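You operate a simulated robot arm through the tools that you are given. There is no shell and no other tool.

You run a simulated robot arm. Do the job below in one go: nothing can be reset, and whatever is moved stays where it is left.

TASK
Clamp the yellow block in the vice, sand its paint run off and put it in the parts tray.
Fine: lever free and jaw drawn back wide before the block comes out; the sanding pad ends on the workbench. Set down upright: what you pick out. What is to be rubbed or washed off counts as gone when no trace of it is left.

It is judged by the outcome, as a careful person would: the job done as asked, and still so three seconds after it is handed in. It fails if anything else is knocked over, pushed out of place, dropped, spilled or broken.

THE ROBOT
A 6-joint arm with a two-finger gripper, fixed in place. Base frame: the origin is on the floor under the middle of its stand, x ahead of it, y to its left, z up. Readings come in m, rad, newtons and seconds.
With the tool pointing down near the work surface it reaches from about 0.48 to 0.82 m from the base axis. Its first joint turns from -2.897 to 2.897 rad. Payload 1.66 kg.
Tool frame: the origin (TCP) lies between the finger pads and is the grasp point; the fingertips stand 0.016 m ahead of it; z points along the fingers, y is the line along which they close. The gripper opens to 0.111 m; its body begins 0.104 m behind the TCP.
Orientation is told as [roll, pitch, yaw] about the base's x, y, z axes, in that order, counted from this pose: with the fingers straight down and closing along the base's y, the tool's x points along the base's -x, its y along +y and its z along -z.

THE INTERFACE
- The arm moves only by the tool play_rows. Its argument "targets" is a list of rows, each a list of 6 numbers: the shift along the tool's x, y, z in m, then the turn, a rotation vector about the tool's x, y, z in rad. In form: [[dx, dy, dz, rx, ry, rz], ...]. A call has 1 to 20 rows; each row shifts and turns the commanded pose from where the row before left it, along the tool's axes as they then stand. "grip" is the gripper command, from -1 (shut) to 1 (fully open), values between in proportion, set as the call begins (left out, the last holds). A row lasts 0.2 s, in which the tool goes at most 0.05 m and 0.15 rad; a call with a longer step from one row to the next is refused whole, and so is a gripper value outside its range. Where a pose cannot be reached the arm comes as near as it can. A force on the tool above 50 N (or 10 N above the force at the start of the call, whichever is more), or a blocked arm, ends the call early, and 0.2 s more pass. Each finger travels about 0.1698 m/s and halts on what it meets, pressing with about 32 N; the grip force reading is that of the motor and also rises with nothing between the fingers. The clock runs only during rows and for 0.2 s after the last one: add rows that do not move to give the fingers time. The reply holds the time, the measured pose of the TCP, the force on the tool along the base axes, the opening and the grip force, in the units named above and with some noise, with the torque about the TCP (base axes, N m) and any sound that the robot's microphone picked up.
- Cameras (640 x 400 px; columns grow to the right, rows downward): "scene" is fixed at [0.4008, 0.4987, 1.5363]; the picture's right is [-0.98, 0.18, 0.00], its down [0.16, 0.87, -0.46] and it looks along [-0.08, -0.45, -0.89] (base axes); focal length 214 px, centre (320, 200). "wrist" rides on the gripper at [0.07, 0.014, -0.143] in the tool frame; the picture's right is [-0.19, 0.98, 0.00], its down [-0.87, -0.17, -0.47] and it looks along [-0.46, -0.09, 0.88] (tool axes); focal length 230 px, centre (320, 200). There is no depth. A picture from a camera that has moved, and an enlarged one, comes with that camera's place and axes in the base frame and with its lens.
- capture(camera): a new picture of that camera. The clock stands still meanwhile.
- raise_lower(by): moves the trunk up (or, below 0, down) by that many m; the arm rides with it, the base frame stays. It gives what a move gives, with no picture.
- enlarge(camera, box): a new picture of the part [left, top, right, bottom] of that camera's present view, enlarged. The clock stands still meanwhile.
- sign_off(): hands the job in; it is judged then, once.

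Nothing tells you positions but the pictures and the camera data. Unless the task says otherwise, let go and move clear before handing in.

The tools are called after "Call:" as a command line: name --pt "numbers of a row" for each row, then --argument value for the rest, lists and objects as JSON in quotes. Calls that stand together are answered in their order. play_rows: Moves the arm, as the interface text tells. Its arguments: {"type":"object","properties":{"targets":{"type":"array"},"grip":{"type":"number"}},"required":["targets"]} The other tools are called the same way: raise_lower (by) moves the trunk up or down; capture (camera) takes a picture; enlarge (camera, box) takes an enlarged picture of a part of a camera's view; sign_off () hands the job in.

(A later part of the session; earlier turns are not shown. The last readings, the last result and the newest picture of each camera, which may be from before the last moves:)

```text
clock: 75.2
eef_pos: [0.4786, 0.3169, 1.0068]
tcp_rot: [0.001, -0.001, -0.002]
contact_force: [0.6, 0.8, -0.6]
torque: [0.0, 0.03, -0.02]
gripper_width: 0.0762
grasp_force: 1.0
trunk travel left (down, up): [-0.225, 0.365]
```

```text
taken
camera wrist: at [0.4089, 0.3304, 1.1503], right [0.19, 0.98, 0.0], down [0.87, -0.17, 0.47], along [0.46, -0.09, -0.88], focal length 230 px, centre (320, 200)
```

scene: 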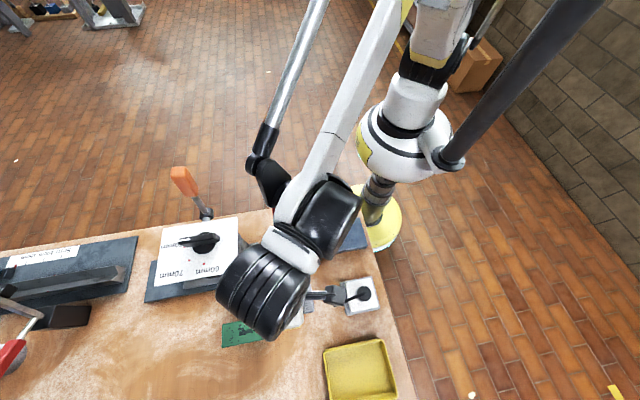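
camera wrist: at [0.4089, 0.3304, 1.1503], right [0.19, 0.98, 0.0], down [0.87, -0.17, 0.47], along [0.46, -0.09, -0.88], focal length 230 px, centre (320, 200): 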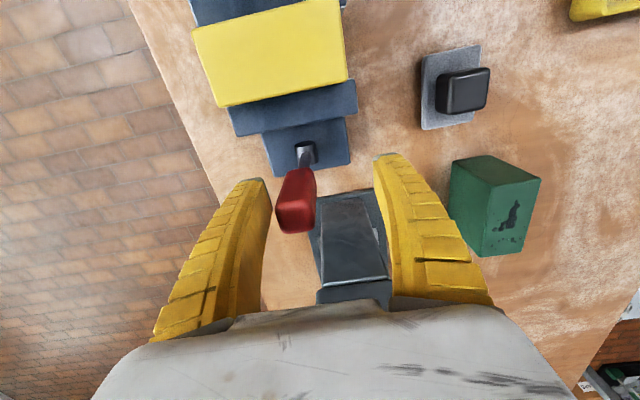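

Nearly upright. I push gently the last centimetre, watching for the end stop.

Call:
play_rows --pt "0 0.004 0 0 0 0" --pt "0 0.004 0 0 0 0" --pt "0 0.003 0 0 0 0" --pt "0 0 0 0 0 0"

Call:
capture --camera "wrist"

```text
clock: 76.2
eef_pos: [0.4794, 0.3264, 1.0072]
tcp_rot: [0.001, 0.0, 0.0]
contact_force: [-1.1, -1.2, -0.8]
torque: [0.05, -0.01, 0.01]
gripper_width: 0.0775
grasp_force: 1.2
trunk travel left (down, up): [-0.225, 0.365]
```

```text
taken
camera wrist: at [0.4097, 0.3402, 1.1503], right [0.19, 0.98, 0.0], down [0.87, -0.17, 0.47], along [0.46, -0.09, -0.88], focal length 230 px, centre (320, 200)
```

wrist: 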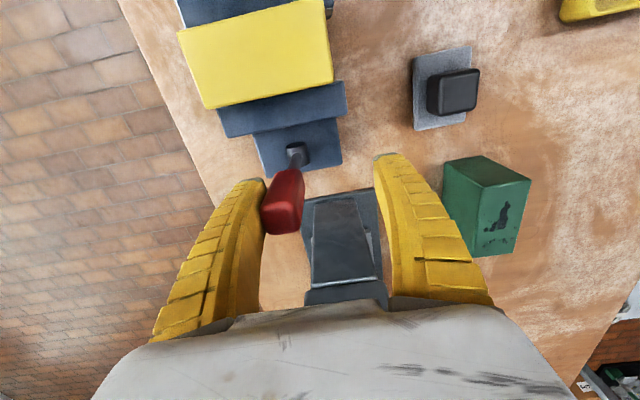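

Call:
play_rows --pt "0 0.002 0 0 0 0" --pt "0 0.002 0 0 0 0" --pt "0 0 0 0 0 0"

Call:
enlarge --camera "wrist" --box '[230, 130, 350, 250]'

```text
clock: 77.0
eef_pos: [0.4797, 0.3298, 1.0081]
tcp_rot: [0.0, 0.0, 0.0]
contact_force: [0.4, -8.4, -3.1]
torque: [0.28, 0.01, 0.04]
gripper_width: 0.0824
grasp_force: 4.2
trunk travel left (down, up): [-0.225, 0.365]
```

```text
3.33 times, centred on (290, 190) of wrist
camera zoom: at [0.4098, 0.3435, 1.1515], right [0.19, 0.98, 0.0], down [0.87, -0.17, 0.47], along [0.46, -0.09, -0.88], focal length 767 px, centre (420, 233)
```

zoom: 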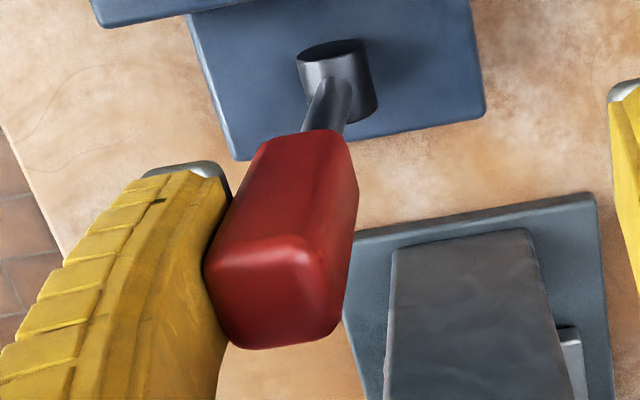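

The force rises at upright: the lever is back at its free stop. I back off, rise clear and go to the jaw handle to draw the jaw open.

Call:
play_rows --pt "0 -0.008 0 0 0 0" --pt "0 -0.006 -0.01 0 0 0" --pt "0 0 -0.03 0 0 0" --pt "0 0 -0.04 0 0 0" --pt "0 0 -0.02 0 0 0" --pt "0.03 -0.003 0 0 0 0" --pt "0.04 -0.004 0 0 0 0" --pt "0.04 -0.004 0 0 0 0" --pt "0.04 -0.004 0 0 0 0" --pt "0.0205 -0.001 0 0 0 0" --pt "0 0 0 0 0 0" --grip 0.1

Call:
capture --camera "wrist"

Call:
enlarge --camera "scene" --box '[260, 195, 380, 270]'

```text
clock: 79.4
eef_pos: [0.3094, 0.3007, 1.107]
tcp_rot: [-0.001, -0.001, 0.0]
contact_force: [0.1, 0.0, 0.4]
torque: [-0.03, 0.04, -0.02]
gripper_width: 0.0632
grasp_force: 1.6
trunk travel left (down, up): [-0.225, 0.365]
```

```text
taken
camera wrist: at [0.2394, 0.3143, 1.2508], right [0.19, 0.98, 0.0], down [0.87, -0.17, 0.47], along [0.46, -0.09, -0.88], focal length 230 px, centre (320, 200)
```

wrist: 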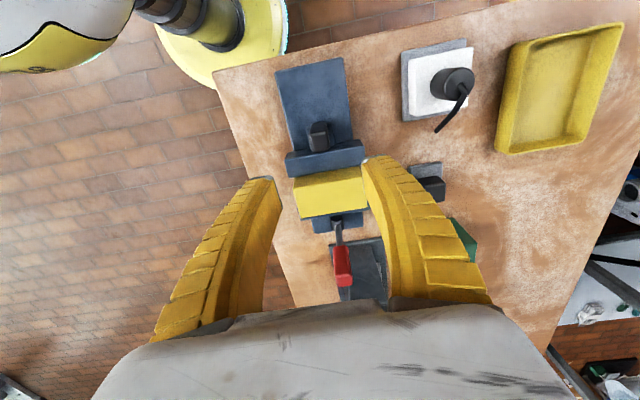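

```text
5.33 times, centred on (320, 232) of scene
camera zoom: at [0.4008, 0.4987, 1.5363], right [-0.98, 0.18, 0.0], down [0.16, 0.87, -0.46], along [-0.08, -0.45, -0.89], focal length 1144 px, centre (320, 27)
```

zoom: 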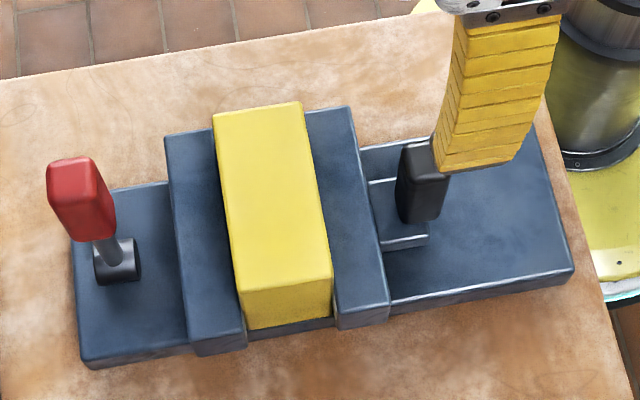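

The lever stands exactly as it did at the start (free). Before drawing the jaw back I lower the trunk a bit, which should ease the close-in reach.

Call:
raise_lower --by -0.08

Call:
capture --camera "wrist"

```text
clock: 80.6
eef_pos: [0.3084, 0.3, 1.0284]
tcp_rot: [-0.001, 0.001, 0.002]
contact_force: [0.0, -0.7, 0.8]
torque: [0.01, 0.0, 0.02]
gripper_width: 0.063
grasp_force: 1.1
trunk travel left (down, up): [-0.145, 0.445]
```

```text
taken
camera wrist: at [0.2396, 0.3142, 1.171], right [0.19, 0.98, 0.0], down [0.87, -0.17, 0.47], along [0.46, -0.09, -0.88], focal length 230 px, centre (320, 200)
```

wrist: 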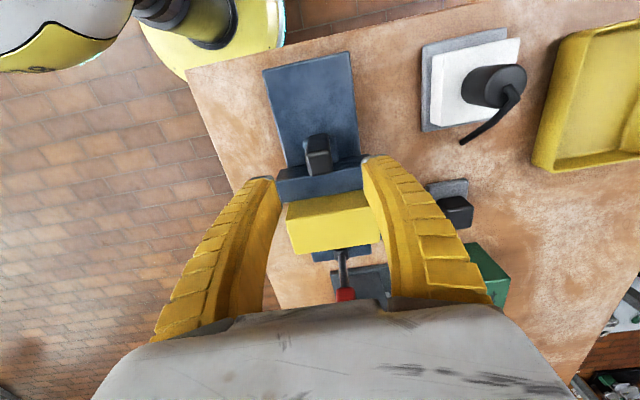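

Lowering went fine. I descend onto the jaw handle and grip it.

Call:
play_rows --pt "0 0 0.02 0 0 0" --pt "0 0 0.03 0 0 0" --pt "0 0 0.023 0 0 0" --pt "0 0 0 0 0 0"

Call:
play_rows --pt "0 0 0 0 0 0" --pt "0 0 0 0 0 0" --pt "0 0 0 0 0 0" --grip -1

```text
clock: 81.6
eef_pos: [0.3083, 0.2988, 0.9536]
tcp_rot: [0.0, 0.001, 0.0]
contact_force: [0.2, -0.7, 0.5]
torque: [0.0, 0.0, 0.01]
gripper_width: 0.0631
grasp_force: 1.2
trunk travel left (down, up): [-0.145, 0.445]
```

```text
clock: 82.4
eef_pos: [0.308, 0.3005, 0.9549]
tcp_rot: [0.002, 0.002, 0.0]
contact_force: [0.8, 0.7, 11.8]
torque: [0.0, 0.03, -0.01]
gripper_width: 0.0205
grasp_force: 34.6
trunk travel left (down, up): [-0.145, 0.445]
```

Gripped cleanly. I pull the jaw back toward −x, a centimetre first.

Call:
play_rows --pt "0.003 0 0 0 0 0" --pt "0.004 0 0 0 0 0" --pt "0.004 0 0 0 0 0" --pt "0 0 0 0 0 0"

Call:
enlarge --camera "scene" --box '[260, 195, 380, 270]'

```text
clock: 83.4
eef_pos: [0.2985, 0.3008, 0.9536]
tcp_rot: [0.001, 0.001, 0.001]
contact_force: [0.5, 1.7, 7.7]
torque: [0.03, -0.17, -0.02]
gripper_width: 0.0185
grasp_force: 34.1
trunk travel left (down, up): [-0.145, 0.445]
```

```text
5.33 times, centred on (320, 232) of scene
camera zoom: at [0.4008, 0.4987, 1.5363], right [-0.98, 0.18, 0.0], down [0.16, 0.87, -0.46], along [-0.08, -0.45, -0.89], focal length 1144 px, centre (320, 27)
```

zoom: 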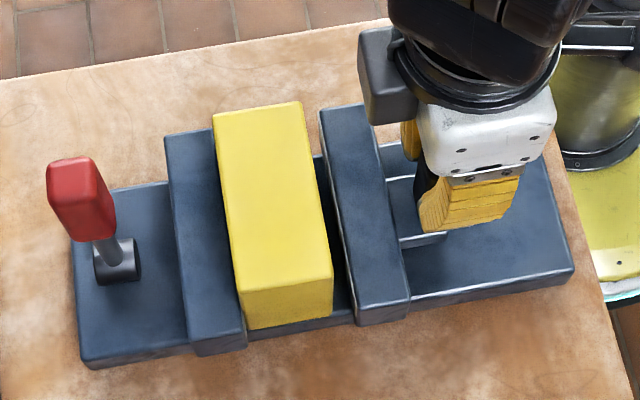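

The jaw is free and comes back; the block stays standing. I draw it all the way back.

Call:
play_rows --pt "0.006 0 0 0 0 0" --pt "0.006 0 0 0 0 0" --pt "0.006 0 0 0 0 0" --pt "0.006 0 0 0 0 0" --pt "0.004 0 0 0 0 0" --pt "0 0 0 0 0 0"

Call:
enlarge --camera "scene" --box '[260, 195, 380, 270]'

```text
clock: 84.8
eef_pos: [0.2715, 0.2989, 0.9552]
tcp_rot: [-0.001, -0.001, 0.001]
contact_force: [13.0, -5.0, 8.9]
torque: [-0.04, -0.43, 0.0]
gripper_width: 0.0197
grasp_force: 33.9
trunk travel left (down, up): [-0.145, 0.445]
```

```text
5.33 times, centred on (320, 232) of scene
camera zoom: at [0.4008, 0.4987, 1.5363], right [-0.98, 0.18, 0.0], down [0.16, 0.87, -0.46], along [-0.08, -0.45, -0.89], focal length 1144 px, centre (320, 27)
```

zoom: 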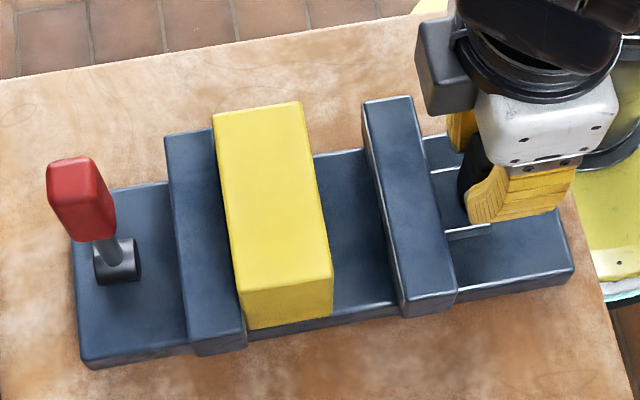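

The jaw is back at its outer stop (13 N, same place as at the start, fully wide). I let go of the handle and rise to look at the block.

Call:
play_rows --pt "-0.001 0 0 0 0 0" --pt "0 0 0 0 0 0"

Call:
play_rows --pt "0 0 0 0 0 0" --pt "0 0 0 0 0 0" --pt "0 0 0 0 0 0" --grip 0.0

Call:
play_rows --pt "0 0 -0.02 0 0 0" --pt "0 0 -0.03 0 0 0" --pt "0 0 -0.04 0 0 0" --pt "-0.01 0 -0.03 0 0 0" --pt "-0.03 0 0 0 0 0" --pt "-0.04 0 0 0 0 0" --pt "-0.03 0 0 0 0 0" --pt "-0.008 0 0 0 0 0" --pt "0 0 0 0 0 0"

Call:
play_rows --pt "0 0 0 0 0 0" --pt "0 0 0 0 0 0" --grip 1

Call:
capture --camera "wrist"

Call:
enlarge --camera "scene" --box '[260, 195, 380, 270]'

```text
clock: 85.4
eef_pos: [0.2703, 0.2989, 0.9555]
tcp_rot: [0.0, 0.0, 0.001]
contact_force: [7.6, -5.2, 7.1]
torque: [-0.01, -0.54, -0.03]
gripper_width: 0.0188
grasp_force: 33.8
trunk travel left (down, up): [-0.145, 0.445]
```

```text
clock: 86.2
eef_pos: [0.2716, 0.3007, 0.9547]
tcp_rot: [0.001, 0.0, 0.0]
contact_force: [0.8, 0.2, -0.6]
torque: [0.01, 0.02, -0.03]
gripper_width: 0.0578
grasp_force: 1.4
trunk travel left (down, up): [-0.145, 0.445]
```

```text
clock: 88.2
eef_pos: [0.3889, 0.3013, 1.075]
tcp_rot: [0.0, -0.001, 0.001]
contact_force: [0.0, 0.0, -0.6]
torque: [0.0, 0.0, 0.0]
gripper_width: 0.0577
grasp_force: 1.5
trunk travel left (down, up): [-0.145, 0.445]
```

```text
clock: 88.8
eef_pos: [0.3892, 0.3008, 1.0746]
tcp_rot: [0.0, 0.0, 0.0]
contact_force: [0.0, -0.6, -1.1]
torque: [0.02, -0.01, -0.04]
gripper_width: 0.111
grasp_force: 0.1
trunk travel left (down, up): [-0.145, 0.445]
```

```text
taken
camera wrist: at [0.3202, 0.3146, 1.2179], right [0.19, 0.98, 0.0], down [0.87, -0.17, 0.47], along [0.46, -0.09, -0.88], focal length 230 px, centre (320, 200)
```

wrist: 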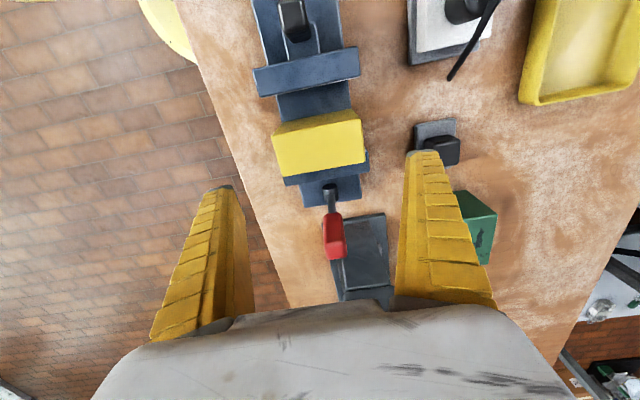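

```text
5.33 times, centred on (320, 232) of scene
camera zoom: at [0.4008, 0.4987, 1.5363], right [-0.98, 0.18, 0.0], down [0.16, 0.87, -0.46], along [-0.08, -0.45, -0.89], focal length 1144 px, centre (320, 27)
```

zoom: 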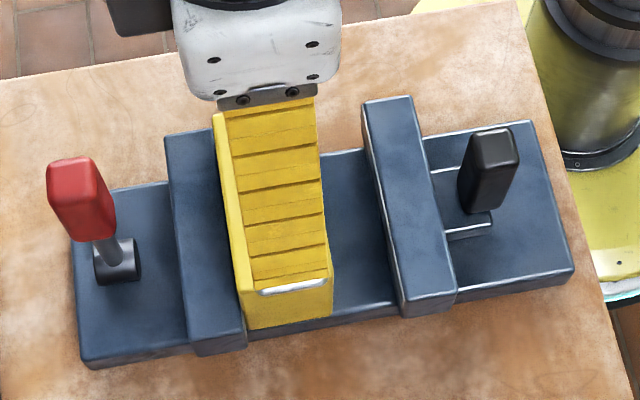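

The jaw is wide, the lever upright, the block standing. I zoom in to get the block's exact position before going down with the gripper wide open.

Call:
enlarge --camera "wrist" --box '[240, 90, 400, 210]'

```text
3.33 times, centred on (320, 150) of wrist
camera zoom: at [0.3202, 0.3146, 1.2179], right [0.19, 0.98, 0.0], down [0.87, -0.17, 0.47], along [0.46, -0.09, -0.88], focal length 767 px, centre (320, 367)
```

zoom: 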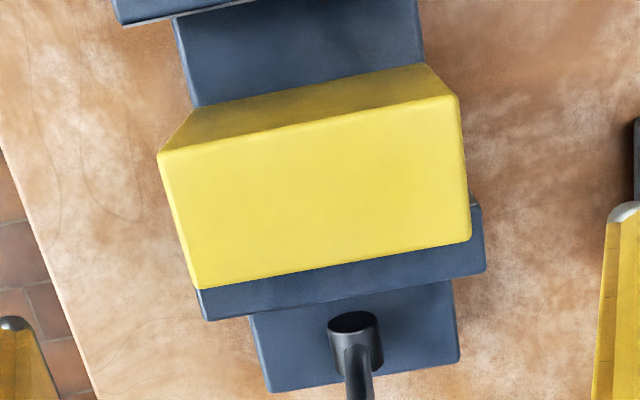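

Block measures 0.05 × 0.10 m, centred at (0.392, 0.3008). The opening leaves ~5 mm per side, so I descend to just above and recheck.

Call:
play_rows --pt "-0.001 0 0.025 0 0 0" --pt "-0.001 0 0.03 0 0 0" --pt "0 0 0.02 0 0 0" --pt "0 0 0 0 0 0"

Call:
capture --camera "wrist"

Call:
enlarge --camera "scene" --box '[280, 195, 370, 265]'

```text
clock: 89.8
eef_pos: [0.3931, 0.3007, 0.9991]
tcp_rot: [0.002, 0.002, 0.001]
contact_force: [0.4, -0.4, -1.0]
torque: [-0.01, 0.02, -0.01]
gripper_width: 0.1108
grasp_force: 0.0
trunk travel left (down, up): [-0.145, 0.445]
```

```text
taken
camera wrist: at [0.3222, 0.315, 1.1431], right [0.19, 0.98, 0.0], down [0.87, -0.17, 0.47], along [0.46, -0.09, -0.88], focal length 230 px, centre (320, 200)
```

wrist: 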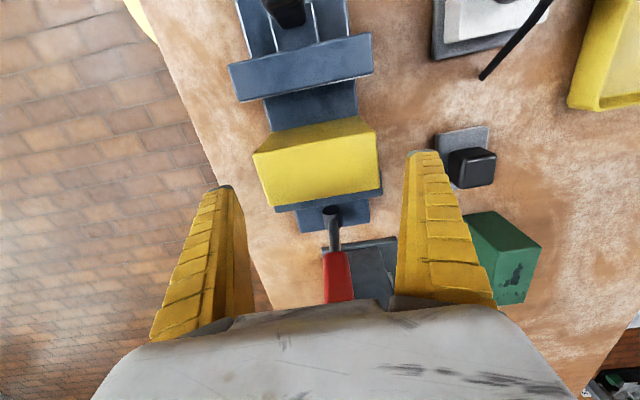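

```text
5.71 times, centred on (325, 230) of scene
camera zoom: at [0.4008, 0.4987, 1.5363], right [-0.98, 0.18, 0.0], down [0.16, 0.87, -0.46], along [-0.08, -0.45, -0.89], focal length 1226 px, centre (291, 29)
```

zoom: 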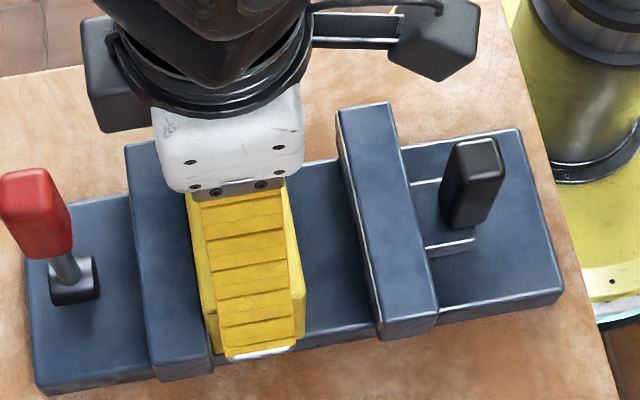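

Fingers are symmetric about the block (block centre y ≈ 0.301). I go down slowly past its top edge.

Call:
play_rows --pt "0.001 0.0005 0.01 0 0 0" --pt "0 0 0.01 0 0 0" --pt "0 0 0.008 0 0 0" --pt "0 0 0.006 0 0 0" --pt "0 0 0 0 0 0"

Call:
capture --camera "wrist"

```text
clock: 91.0
eef_pos: [0.39, 0.301, 0.9664]
tcp_rot: [0.0, 0.0, 0.001]
contact_force: [0.5, -0.1, -1.1]
torque: [-0.03, -0.01, -0.01]
gripper_width: 0.1109
grasp_force: 0.1
trunk travel left (down, up): [-0.145, 0.445]
```

```text
taken
camera wrist: at [0.3209, 0.3145, 1.1091], right [0.19, 0.98, 0.0], down [0.87, -0.17, 0.47], along [0.46, -0.09, -0.88], focal length 230 px, centre (320, 200)
```

wrist: 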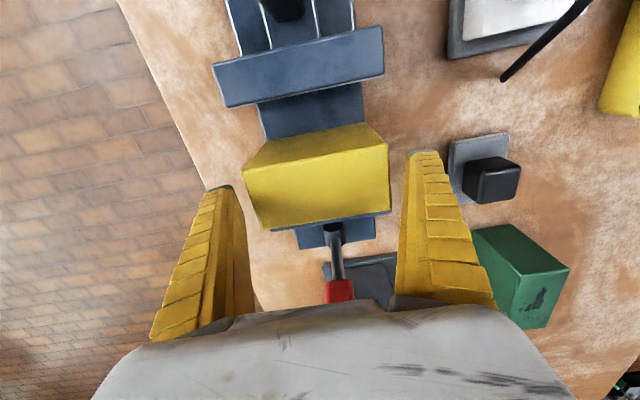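

Call:
enlarge --camera "wrist" --box '[200, 110, 450, 250]'

```text
2.56 times, centred on (325, 180) of wrist
camera zoom: at [0.3209, 0.3145, 1.1091], right [0.19, 0.98, 0.0], down [0.87, -0.17, 0.47], along [0.46, -0.09, -0.88], focal length 589 px, centre (307, 251)
```

zoom: 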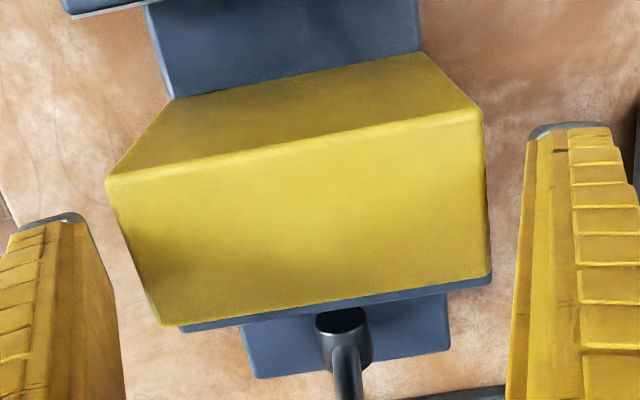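

Good clearance on both sides. I go down to the grasp height z ≈ 0.932 and close on the block's ends.

Call:
play_rows --pt "0 0 0.01 0 0 0" --pt "0 0 0.01 0 0 0" --pt "0 0 0.01 0 0 0" --pt "0 0 0.003 0 0 0" --pt "0 0 0 0 0 0"

Call:
play_rows --pt "0 0 0 0 0 0" --pt "0 0 0 0 0 0" --pt "0 0 0 0 0 0" --pt "0 0 0 0 0 0" --grip -1

Call:
capture --camera "wrist"

```text
clock: 92.2
eef_pos: [0.3907, 0.3009, 0.9332]
tcp_rot: [0.0, 0.001, 0.0]
contact_force: [0.5, -0.9, 2.4]
torque: [-0.02, 0.01, -0.01]
gripper_width: 0.1129
grasp_force: 1.5
trunk travel left (down, up): [-0.145, 0.445]
```

```text
clock: 93.2
eef_pos: [0.3898, 0.3007, 0.9327]
tcp_rot: [0.0, 0.0, 0.0]
contact_force: [0.6, -2.3, 2.8]
torque: [-0.42, 0.03, 0.03]
gripper_width: 0.1016
grasp_force: 32.4
trunk travel left (down, up): [-0.145, 0.445]
```

```text
taken
camera wrist: at [0.3212, 0.3144, 1.0762], right [0.19, 0.98, 0.0], down [0.87, -0.17, 0.47], along [0.46, -0.09, -0.88], focal length 230 px, centre (320, 200)
```

wrist: 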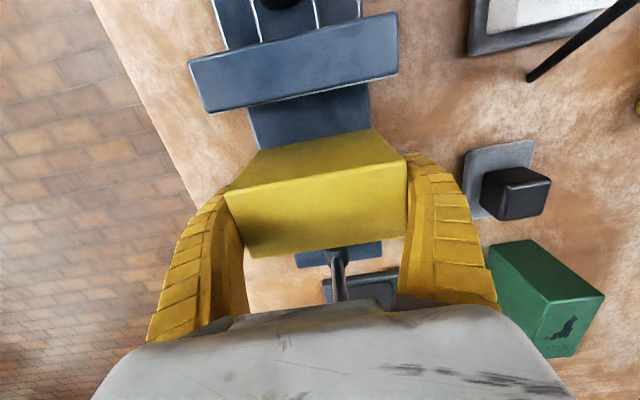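

The block is gripped (width 0.10 m). I lift it straight up, slowly at first.

Call:
play_rows --pt "0 0 -0.005 0 0 0" --pt "0 0 -0.008 0 0 0" --pt "0 0 -0.012 0 0 0" --pt "0 0 0 0 0 0"

Call:
capture --camera "wrist"

Call:
enlarge --camera "scene" --box '[260, 195, 380, 270]'

```text
clock: 94.2
eef_pos: [0.3898, 0.3019, 0.959]
tcp_rot: [0.0, 0.002, 0.0]
contact_force: [-0.2, -0.4, -5.0]
torque: [0.03, 0.01, 0.01]
gripper_width: 0.1009
grasp_force: 31.9
trunk travel left (down, up): [-0.145, 0.445]
```

```text
taken
camera wrist: at [0.3205, 0.315, 1.1017], right [0.19, 0.98, 0.0], down [0.87, -0.17, 0.47], along [0.46, -0.09, -0.88], focal length 230 px, centre (320, 200)
```

wrist: 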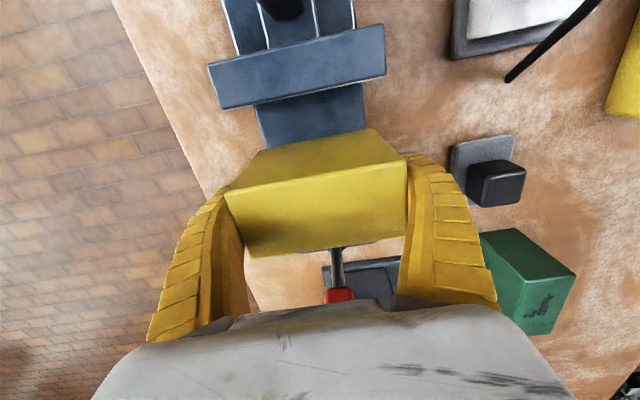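

```text
5.33 times, centred on (320, 232) of scene
camera zoom: at [0.4008, 0.4987, 1.5363], right [-0.98, 0.18, 0.0], down [0.16, 0.87, -0.46], along [-0.08, -0.45, -0.89], focal length 1144 px, centre (320, 27)
```

zoom: 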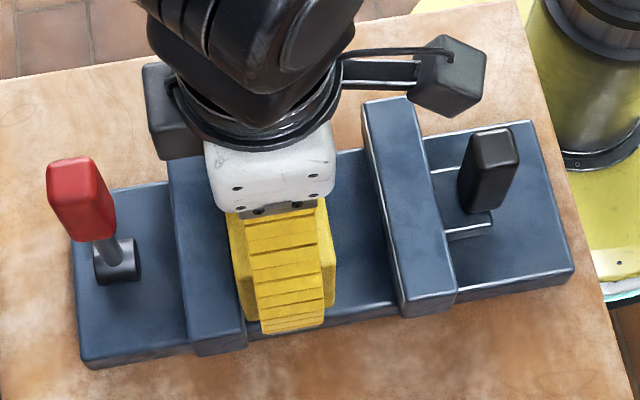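

The block came free, hanging at about 5 N (0.5 kg). I raise it well clear and carry it toward the tray.

Call:
play_rows --pt "0 0 -0.02 0 0 0" --pt "0 0 -0.03 0 0 0" --pt "0 0 -0.035 0 0 0" --pt "0 0 -0.035 0 0 0" --pt "0 0 -0.02 0 0 0" --pt "0 0 0 0 0 0"

Call:
play_rows --pt "0.004 0.02 0 0 0 0" --pt "0.006 0.033 0 0 0 0" --pt "0.006 0.037 0 0 0 0" --pt "0.006 0.037 0 0 0 0" --pt "0.006 0.037 0 0 0 0" --pt "0.006 0.037 0 0 0 0" --pt "0.006 0.037 0 0 0 0" --pt "0.006 0.037 0 0 0 0" --pt "0.006 0.037 0 0 0 0" --pt "0.005 0.03 0 0 0 0" --pt "0 0.013 0 0 0 0" --pt "0 0 0 0 0 0"

Call:
capture --camera "wrist"

Call:
capture --camera "scene"

```text
clock: 95.6
eef_pos: [0.3892, 0.3014, 1.097]
tcp_rot: [0.0, -0.001, -0.001]
contact_force: [-0.3, 0.0, -4.8]
torque: [-0.01, 0.01, -0.01]
gripper_width: 0.1009
grasp_force: 32.0
trunk travel left (down, up): [-0.145, 0.445]
```

```text
clock: 98.2
eef_pos: [0.3328, 0.6557, 1.0972]
tcp_rot: [0.0, 0.0, 0.0]
contact_force: [-0.5, -0.8, -4.1]
torque: [-0.02, -0.01, 0.01]
gripper_width: 0.101
grasp_force: 32.2
trunk travel left (down, up): [-0.145, 0.445]
```

```text
taken
camera wrist: at [0.2639, 0.6698, 1.2409], right [0.19, 0.98, 0.0], down [0.87, -0.17, 0.47], along [0.46, -0.09, -0.88], focal length 230 px, centre (320, 200)
```

wrist: 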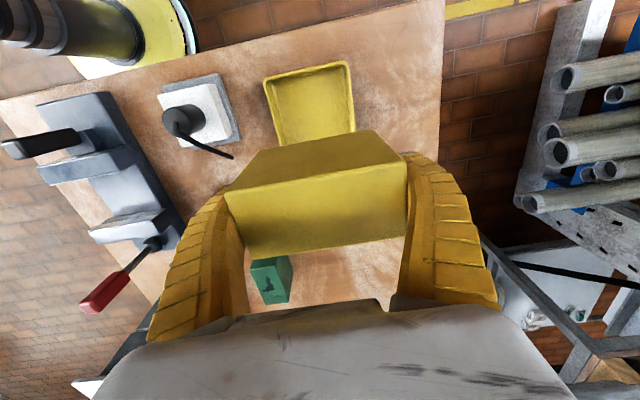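

```text
taken
```

scene: 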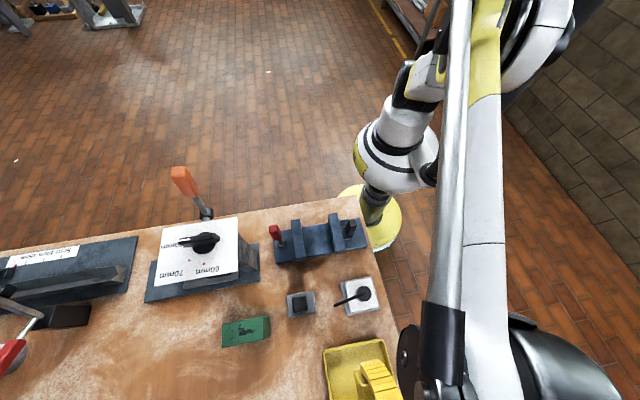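

The block is above the tray, whose long side runs along x, so I turn the block a quarter turn (counter-clockwise from above) to fit it lengthwise. First half of the turn, then check.

Call:
play_rows --pt "0 0 0 0 0 -0.1" --pt "0 0 0 0 0 -0.1428" --pt "0 0 0 0 0 -0.1428" --pt "0 0 0 0 0 -0.1428" --pt "0 0 0 0 0 -0.1428" --pt "0 0 0 0 0 -0.1428" --pt "0 0 0 0 0 0"

```text
clock: 99.8
eef_pos: [0.3332, 0.6568, 1.0979]
tcp_rot: [0.001, 0.0, 0.817]
contact_force: [-0.4, 0.2, -4.1]
torque: [-0.02, 0.04, -0.04]
gripper_width: 0.1009
grasp_force: 32.0
trunk travel left (down, up): [-0.145, 0.445]
```

Call:
play_rows --pt "0 0 0 0 0 -0.1428" --pt "0 0 0 0 0 -0.1428" --pt "0 0 0 0 0 -0.1428" --pt "0 0 0 0 0 -0.1428" --pt "0 0 0 0 0 -0.1428" --pt "0 0 0 0 0 -0.0428" --pt "0 0 0 0 0 0"

Call:
capture --camera "wrist"

Call:
capture --camera "scene"

```text
clock: 101.4
eef_pos: [0.333, 0.6567, 1.0968]
tcp_rot: [0.0, -0.001, 1.571]
contact_force: [-0.5, -0.5, -4.2]
torque: [0.01, 0.01, -0.02]
gripper_width: 0.1009
grasp_force: 31.8
trunk travel left (down, up): [-0.145, 0.445]
```

```text
taken
camera wrist: at [0.3201, 0.5866, 1.2406], right [-0.98, 0.19, 0.0], down [0.17, 0.87, 0.47], along [0.09, 0.46, -0.88], focal length 230 px, centre (320, 200)
```

wrist: 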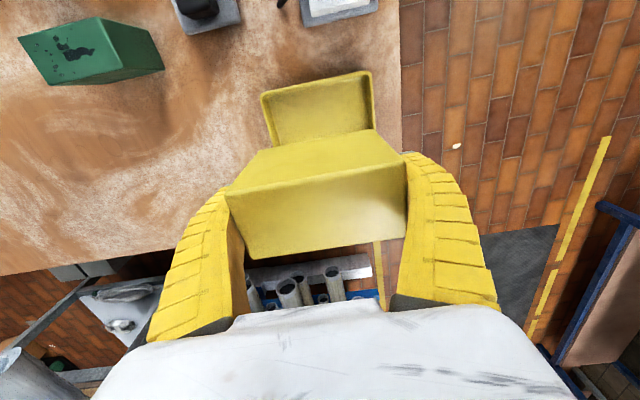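

```text
taken
```

scene: 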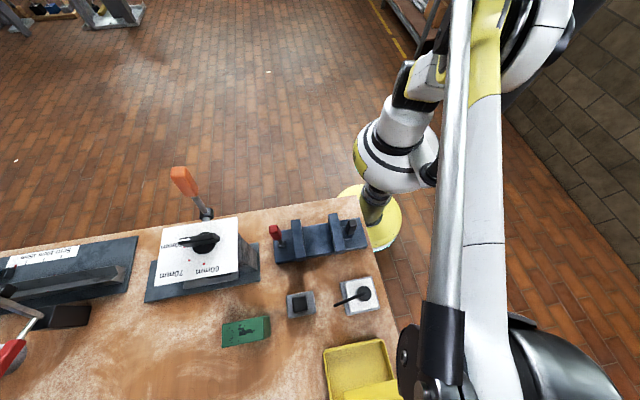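

The tray's outline works out to x 0.248–0.410, y 0.590–0.718, centre (0.328, 0.654). I centre the block over it and lower part-way.

Call:
play_rows --pt "0.003 0.003 0.02 0 0 0" --pt "0.001 0.002 0.03 0 0 0" --pt "0 0 0.03 0 0 0" --pt "0 0 0.03 0 0 0" --pt "0 0 0.02 0 0 0" --pt "0 0 0 0 0 0"

Call:
capture --camera "wrist"

Call:
enlarge --camera "scene" --box '[300, 310, 420, 400]'

```text
clock: 102.8
eef_pos: [0.3264, 0.6518, 0.9668]
tcp_rot: [-0.001, -0.001, 1.57]
contact_force: [-0.3, -0.7, -5.6]
torque: [-0.01, -0.01, 0.01]
gripper_width: 0.1009
grasp_force: 32.2
trunk travel left (down, up): [-0.145, 0.445]
```

```text
taken
camera wrist: at [0.314, 0.5838, 1.1095], right [-0.98, 0.19, 0.0], down [0.17, 0.87, 0.47], along [0.09, 0.46, -0.88], focal length 230 px, centre (320, 200)
```

wrist: 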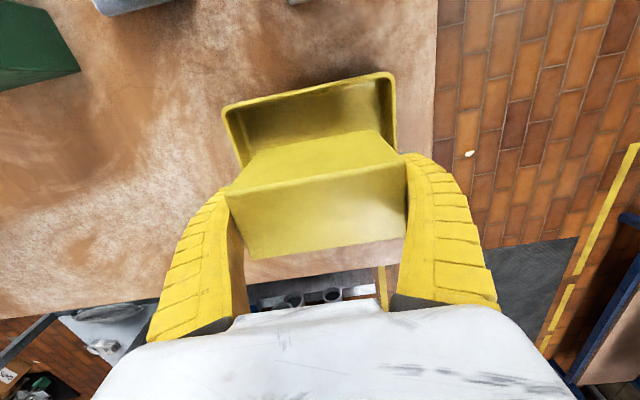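

```text
4.44 times, centred on (360, 355) of scene
camera zoom: at [0.4008, 0.4987, 1.5363], right [-0.98, 0.18, 0.0], down [0.16, 0.87, -0.46], along [-0.08, -0.45, -0.89], focal length 953 px, centre (142, -489)
```

zoom: 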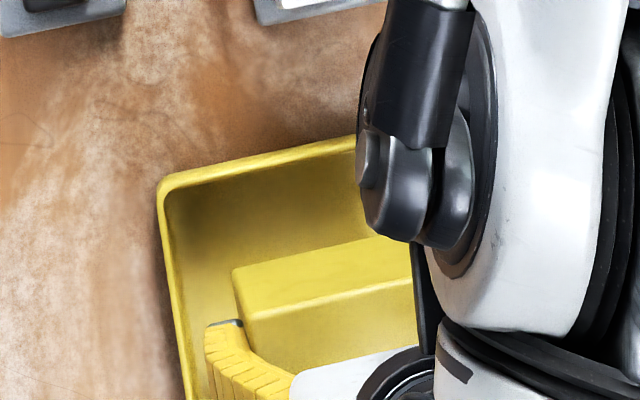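

Block is centred inside the tray's outline. I continue down, then feel for the tray floor in small steps.

Call:
play_rows --pt "0 -0.001 0.012 0 0 0" --pt "0 0 0.012 0 0 0" --pt "0 0 0.01 0 0 0" --pt "0 0 0 0 0 0"

Call:
play_rows --pt "0 0 0.003 0 0 0" --pt "0 0 0.003 0 0 0" --pt "0 0 0.002 0 0 0" --pt "0 0 0 0 0 0"

Call:
capture --camera "wrist"

```text
clock: 103.8
eef_pos: [0.3277, 0.6525, 0.9331]
tcp_rot: [0.0, 0.0, 1.57]
contact_force: [0.2, -0.2, -4.2]
torque: [0.0, 0.0, 0.0]
gripper_width: 0.1008
grasp_force: 32.1
trunk travel left (down, up): [-0.145, 0.445]
```

```text
clock: 104.8
eef_pos: [0.3283, 0.6522, 0.9253]
tcp_rot: [0.0, -0.001, 1.572]
contact_force: [0.6, 0.2, -4.8]
torque: [0.0, 0.0, 0.03]
gripper_width: 0.1011
grasp_force: 32.5
trunk travel left (down, up): [-0.145, 0.445]
```

```text
taken
camera wrist: at [0.3155, 0.5832, 1.0685], right [-0.98, 0.19, 0.0], down [0.17, 0.87, 0.47], along [0.09, 0.46, -0.88], focal length 230 px, centre (320, 200)
```

wrist: 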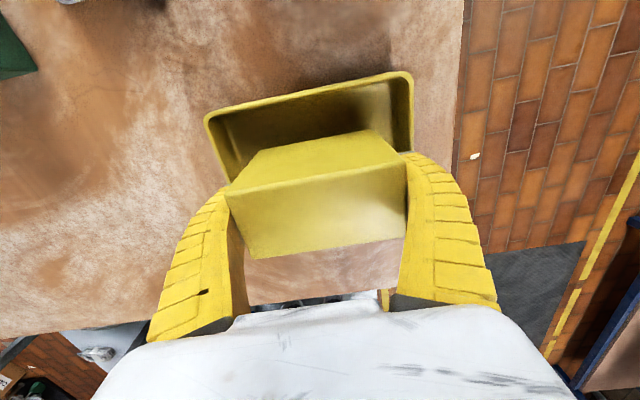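

Call:
enlarge --camera "wrist" --box '[190, 60, 450, 220]'

Call:
enlarge --camera "scene" --box '[310, 330, 380, 400]'

```text
2.46 times, centred on (320, 140) of wrist
camera zoom: at [0.3155, 0.5832, 1.0685], right [-0.98, 0.19, 0.0], down [0.17, 0.87, 0.47], along [0.09, 0.46, -0.88], focal length 566 px, centre (320, 348)
```

zoom: 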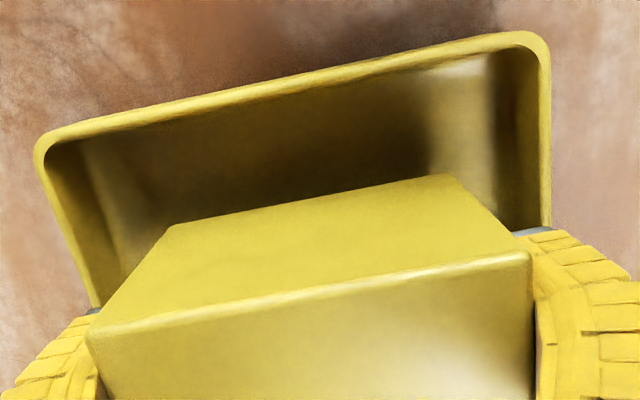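

```text
5.71 times, centred on (345, 365) of scene
camera zoom: at [0.4008, 0.4987, 1.5363], right [-0.98, 0.18, 0.0], down [0.16, 0.87, -0.46], along [-0.08, -0.45, -0.89], focal length 1226 px, centre (177, -743)
```

zoom: 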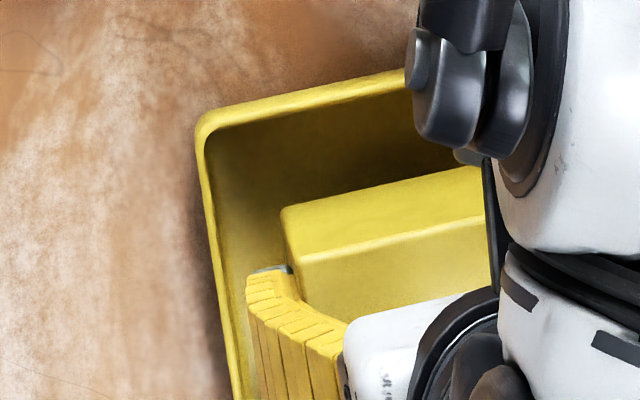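

The fingers stay above the rim and the block is inside. I keep lowering in small steps to find the floor.

Call:
play_rows --pt "0 -0.001 0.002 0 0 0" --pt "0 0 0.002 0 0 0" --pt "0 0 0.002 0 0 0" --pt "0 0 0 0 0 0"

Call:
play_rows --pt "0 0 0.002 0 0 0" --pt "0 0 0.002 0 0 0" --pt "0 0 0 0 0 0"

```text
clock: 105.8
eef_pos: [0.3292, 0.6537, 0.9195]
tcp_rot: [-0.001, 0.0, 1.571]
contact_force: [-0.4, -0.2, -4.1]
torque: [-0.01, -0.01, -0.01]
gripper_width: 0.101
grasp_force: 32.1
trunk travel left (down, up): [-0.145, 0.445]
```

```text
clock: 106.6
eef_pos: [0.3307, 0.6517, 0.9152]
tcp_rot: [0.001, 0.0, 1.57]
contact_force: [0.4, -0.3, -5.2]
torque: [-0.02, 0.01, -0.01]
gripper_width: 0.1007
grasp_force: 32.0
trunk travel left (down, up): [-0.145, 0.445]
```

Call:
play_rows --pt "0 0 0.0015 0 0 0" --pt "0 0 0.0015 0 0 0" --pt "0 0 0.001 0 0 0" --pt "0 0 0 0 0 0"

Call:
play_rows --pt "0 0 0.0015 0 0 0" --pt "0 0 0.0015 0 0 0" --pt "0 0 0 0 0 0"

```text
clock: 107.6
eef_pos: [0.3305, 0.6519, 0.9105]
tcp_rot: [0.001, 0.0, 1.569]
contact_force: [0.8, 0.0, -5.0]
torque: [0.04, 0.01, 0.0]
gripper_width: 0.1007
grasp_force: 32.4
trunk travel left (down, up): [-0.145, 0.445]
```

```text
clock: 108.4
eef_pos: [0.3294, 0.652, 0.9086]
tcp_rot: [-0.001, 0.001, 1.571]
contact_force: [0.3, 0.5, -5.2]
torque: [0.0, 0.03, 0.0]
gripper_width: 0.1009
grasp_force: 32.1
trunk travel left (down, up): [-0.145, 0.445]
```

Call:
play_rows --pt "0 0 0.0015 0 0 0" --pt "0 0 0.0015 0 0 0" --pt "0 0 0.001 0 0 0" --pt "0 0 0 0 0 0"

Call:
play_rows --pt "0 0 0.0015 0 0 0" --pt "0 0 0.0015 0 0 0" --pt "0 0 0 0 0 0"

Call:
enlarge --camera "wrist" --box '[190, 60, 450, 220]'

Call:
enlarge --camera "scene" --box '[310, 330, 380, 400]'

```text
clock: 109.4
eef_pos: [0.33, 0.6516, 0.9068]
tcp_rot: [0.0, -0.002, 1.57]
contact_force: [2.2, 8.8, 24.5]
torque: [0.01, -0.08, 0.04]
gripper_width: 0.1019
grasp_force: 31.9
trunk travel left (down, up): [-0.145, 0.445]
```

```text
clock: 110.2
eef_pos: [0.3284, 0.6506, 0.9047]
tcp_rot: [0.0, -0.001, 1.571]
contact_force: [3.2, -0.3, 26.3]
torque: [-0.18, -0.11, -0.03]
gripper_width: 0.1023
grasp_force: 32.1
trunk travel left (down, up): [-0.145, 0.445]
```

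```text
2.46 times, centred on (320, 140) of wrist
camera zoom: at [0.3164, 0.5813, 1.0464], right [-0.98, 0.19, 0.0], down [0.17, 0.87, 0.47], along [0.09, 0.46, -0.88], focal length 566 px, centre (320, 348)
```

zoom: 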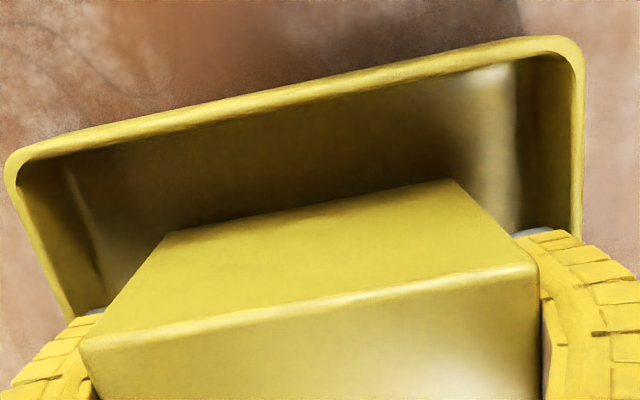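

```text
5.71 times, centred on (345, 365) of scene
camera zoom: at [0.4008, 0.4987, 1.5363], right [-0.98, 0.18, 0.0], down [0.16, 0.87, -0.46], along [-0.08, -0.45, -0.89], focal length 1226 px, centre (177, -743)
```

zoom: 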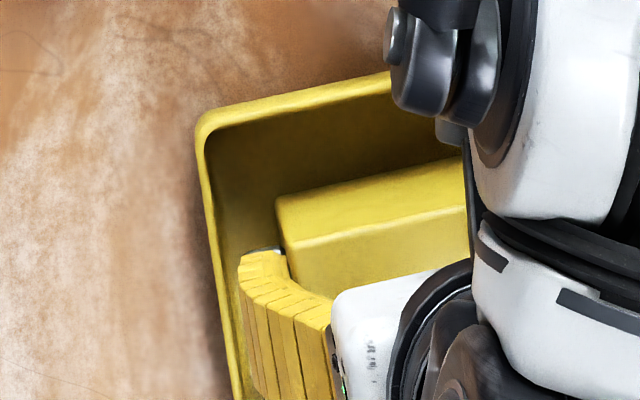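

The floor is reached (24–26 N upward) and the block stands in the tray. I relieve the pressure slightly and open the gripper.

Call:
play_rows --pt "0 0 -0.0015 0 0 0" --pt "0 0 -0.001 0 0 0" --pt "0 0 0 0 0 0"

Call:
play_rows --pt "0 0 0 0 0 0" --pt "0 0 0 0 0 0" --pt "0 0 0 0 0 0" --grip 1

Call:
capture --camera "wrist"

```text
clock: 111.0
eef_pos: [0.3298, 0.6517, 0.9038]
tcp_rot: [0.001, 0.0, 1.571]
contact_force: [0.2, -0.7, -2.9]
torque: [0.03, -0.11, -0.02]
gripper_width: 0.1019
grasp_force: 32.1
trunk travel left (down, up): [-0.145, 0.445]
```

```text
clock: 111.8
eef_pos: [0.33, 0.6518, 0.9046]
tcp_rot: [0.0, -0.002, 1.57]
contact_force: [0.0, 0.7, -0.5]
torque: [0.01, 0.0, -0.03]
gripper_width: 0.1119
grasp_force: 7.2
trunk travel left (down, up): [-0.145, 0.445]
```

```text
taken
camera wrist: at [0.3164, 0.5823, 1.0475], right [-0.98, 0.19, 0.0], down [0.17, 0.87, 0.47], along [0.09, 0.46, -0.88], focal length 230 px, centre (320, 200)
```

wrist: 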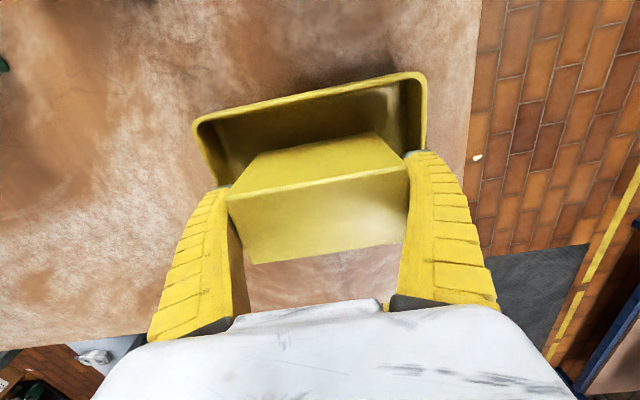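

The fingers have opened; I wait a moment and check the readings and picture before rising.

Call:
play_rows --pt "0 0 0 0 0 0" --pt "0 0 0 0 0 0"

Call:
enlarge --camera "wrist" --box '[170, 60, 470, 280]'

```text
clock: 112.4
eef_pos: [0.33, 0.6521, 0.9042]
tcp_rot: [-0.001, 0.0, 1.57]
contact_force: [0.1, 0.8, 0.1]
torque: [0.02, 0.0, 0.01]
gripper_width: 0.1122
grasp_force: 7.2
trunk travel left (down, up): [-0.145, 0.445]
```

```text
1.82 times, centred on (320, 170) of wrist
camera zoom: at [0.3164, 0.5822, 1.0475], right [-0.98, 0.19, 0.0], down [0.17, 0.87, 0.47], along [0.09, 0.46, -0.88], focal length 418 px, centre (320, 254)
```

zoom: 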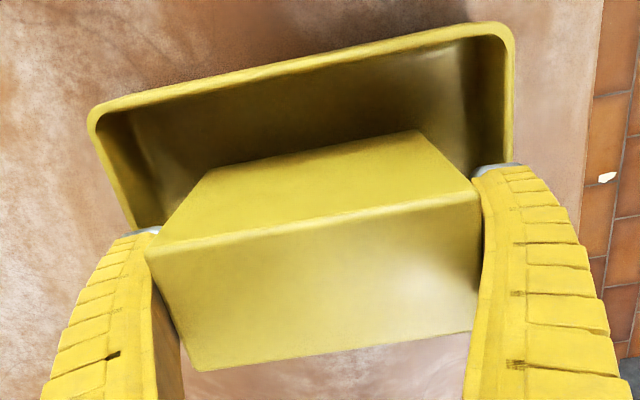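

The wide block still rubs lightly between the fully open fingers (7 N). I ease up in tiny steps and watch that the block stays down.

Call:
play_rows --pt "0 0 -0.001 0 0 0" --pt "0 0 -0.001 0 0 0" --pt "0 0 0 0 0 0"

Call:
play_rows --pt "0 0 -0.001 0 0 0" --pt "0 0 -0.001 0 0 0" --pt "0 0 0 0 0 0"

```text
clock: 113.2
eef_pos: [0.3303, 0.65, 0.9057]
tcp_rot: [0.0, 0.0, 1.572]
contact_force: [-0.7, 0.2, -0.8]
torque: [0.03, 0.01, 0.01]
gripper_width: 0.1113
grasp_force: 7.1
trunk travel left (down, up): [-0.145, 0.445]
```

```text
clock: 114.0
eef_pos: [0.3301, 0.6522, 0.909]
tcp_rot: [0.0, 0.001, 1.571]
contact_force: [0.9, 1.1, -0.9]
torque: [-0.02, 0.05, -0.03]
gripper_width: 0.1105
grasp_force: 6.0
trunk travel left (down, up): [-0.145, 0.445]
```

The load on the tool stays near zero, so the block is not being lifted. I keep easing upward.

Call:
play_rows --pt "0 0 -0.001 0 0 0" --pt "0 0 -0.001 0 0 0" --pt "0 0 -0.001 0 0 0" --pt "0 0 0 0 0 0"

Call:
enlarge --camera "wrist" --box '[170, 60, 470, 280]'

Call:
enlarge --camera "scene" --box '[310, 330, 380, 400]'

```text
clock: 115.0
eef_pos: [0.3304, 0.6513, 0.9105]
tcp_rot: [-0.001, 0.0, 1.572]
contact_force: [-0.3, -0.2, 1.8]
torque: [0.01, 0.12, -0.02]
gripper_width: 0.1113
grasp_force: 0.4
trunk travel left (down, up): [-0.145, 0.445]
```

```text
1.82 times, centred on (320, 170) of wrist
camera zoom: at [0.3165, 0.5824, 1.0538], right [-0.98, 0.19, 0.0], down [0.17, 0.87, 0.47], along [0.09, 0.46, -0.88], focal length 418 px, centre (320, 254)
```

zoom: 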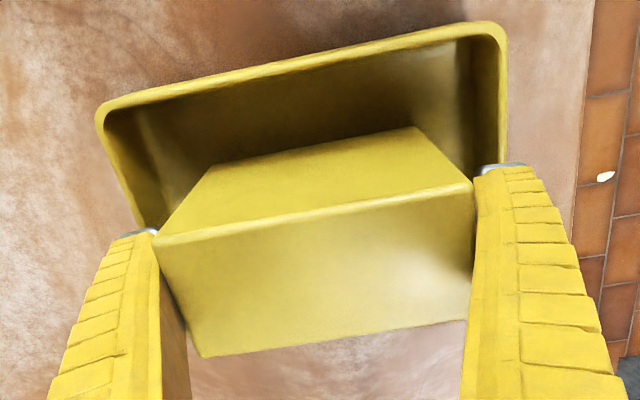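

```text
5.71 times, centred on (345, 365) of scene
camera zoom: at [0.4008, 0.4987, 1.5363], right [-0.98, 0.18, 0.0], down [0.16, 0.87, -0.46], along [-0.08, -0.45, -0.89], focal length 1226 px, centre (177, -743)
```

zoom: 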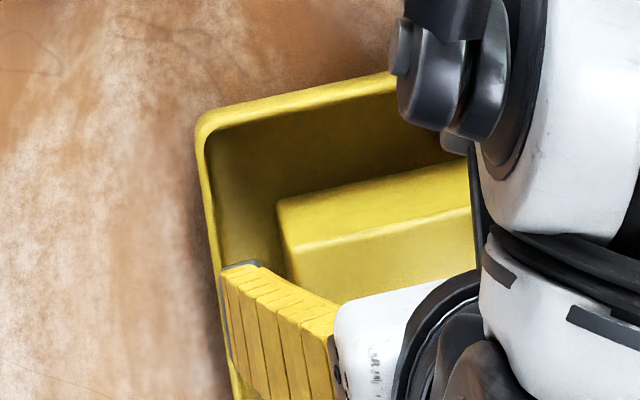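

The squeeze is gone and the block stands level in the tray. I rise slowly until the fingers clear its top.

Call:
play_rows --pt "0 0 -0.002 0 0 0" --pt "0 0 -0.002 0 0 0" --pt "0 0 -0.003 0 0 0" --pt "0 0 -0.003 0 0 0" --pt "0 0 0 0 0 0"

Call:
enlarge --camera "wrist" --box '[170, 60, 470, 280]'

```text
clock: 116.2
eef_pos: [0.3293, 0.6512, 0.9213]
tcp_rot: [0.0, 0.0, 1.571]
contact_force: [0.2, -0.6, -0.1]
torque: [0.02, 0.03, -0.02]
gripper_width: 0.1108
grasp_force: 0.1
trunk travel left (down, up): [-0.145, 0.445]
```

```text
1.82 times, centred on (320, 170) of wrist
camera zoom: at [0.3168, 0.5826, 1.0641], right [-0.98, 0.19, 0.0], down [0.17, 0.87, 0.47], along [0.09, 0.46, -0.88], focal length 418 px, centre (320, 254)
```

zoom: 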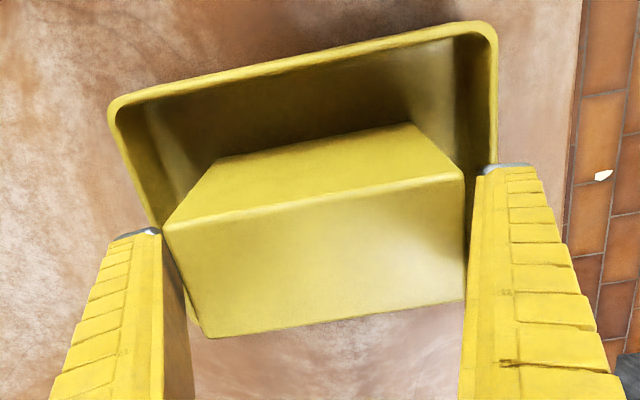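

Free now, with no forces. I rise clear of the block and take a look.

Call:
play_rows --pt "0 0 -0.01 0 0 0" --pt "0 0 -0.015 0 0 0" --pt "0 0 -0.02 0 0 0" --pt "0 0 -0.04 0 0 0" --pt "0 0 -0.04 0 0 0" --pt "0.02 0 -0.03 0 0 0" --pt "0.04 0 0 0 0 0" --pt "0.04 0 0 0 0 0" --pt "0 0 0 0 0 0"

Call:
capture --camera "wrist"

Call:
capture --camera "scene"

```text
clock: 118.2
eef_pos: [0.3295, 0.5517, 1.0737]
tcp_rot: [0.0, 0.001, 1.57]
contact_force: [-0.4, 0.0, 0.3]
torque: [0.01, 0.02, 0.0]
gripper_width: 0.1109
grasp_force: 0.1
trunk travel left (down, up): [-0.145, 0.445]
```

```text
taken
camera wrist: at [0.317, 0.4818, 1.2175], right [-0.98, 0.19, 0.0], down [0.17, 0.87, 0.47], along [0.09, 0.46, -0.88], focal length 230 px, centre (320, 200)
```

wrist: 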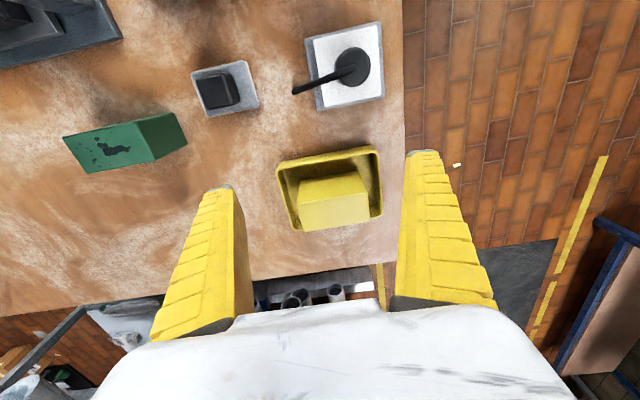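

```text
taken
```

scene: 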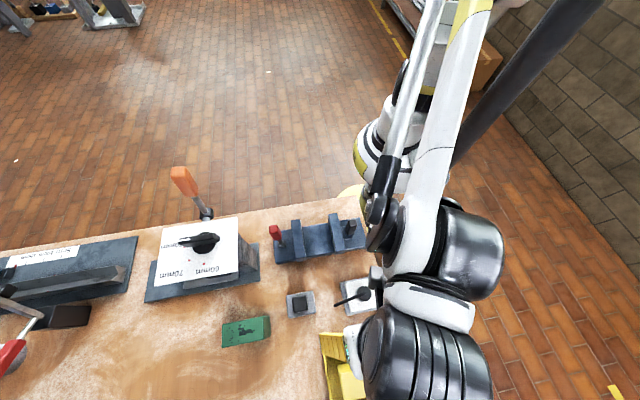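

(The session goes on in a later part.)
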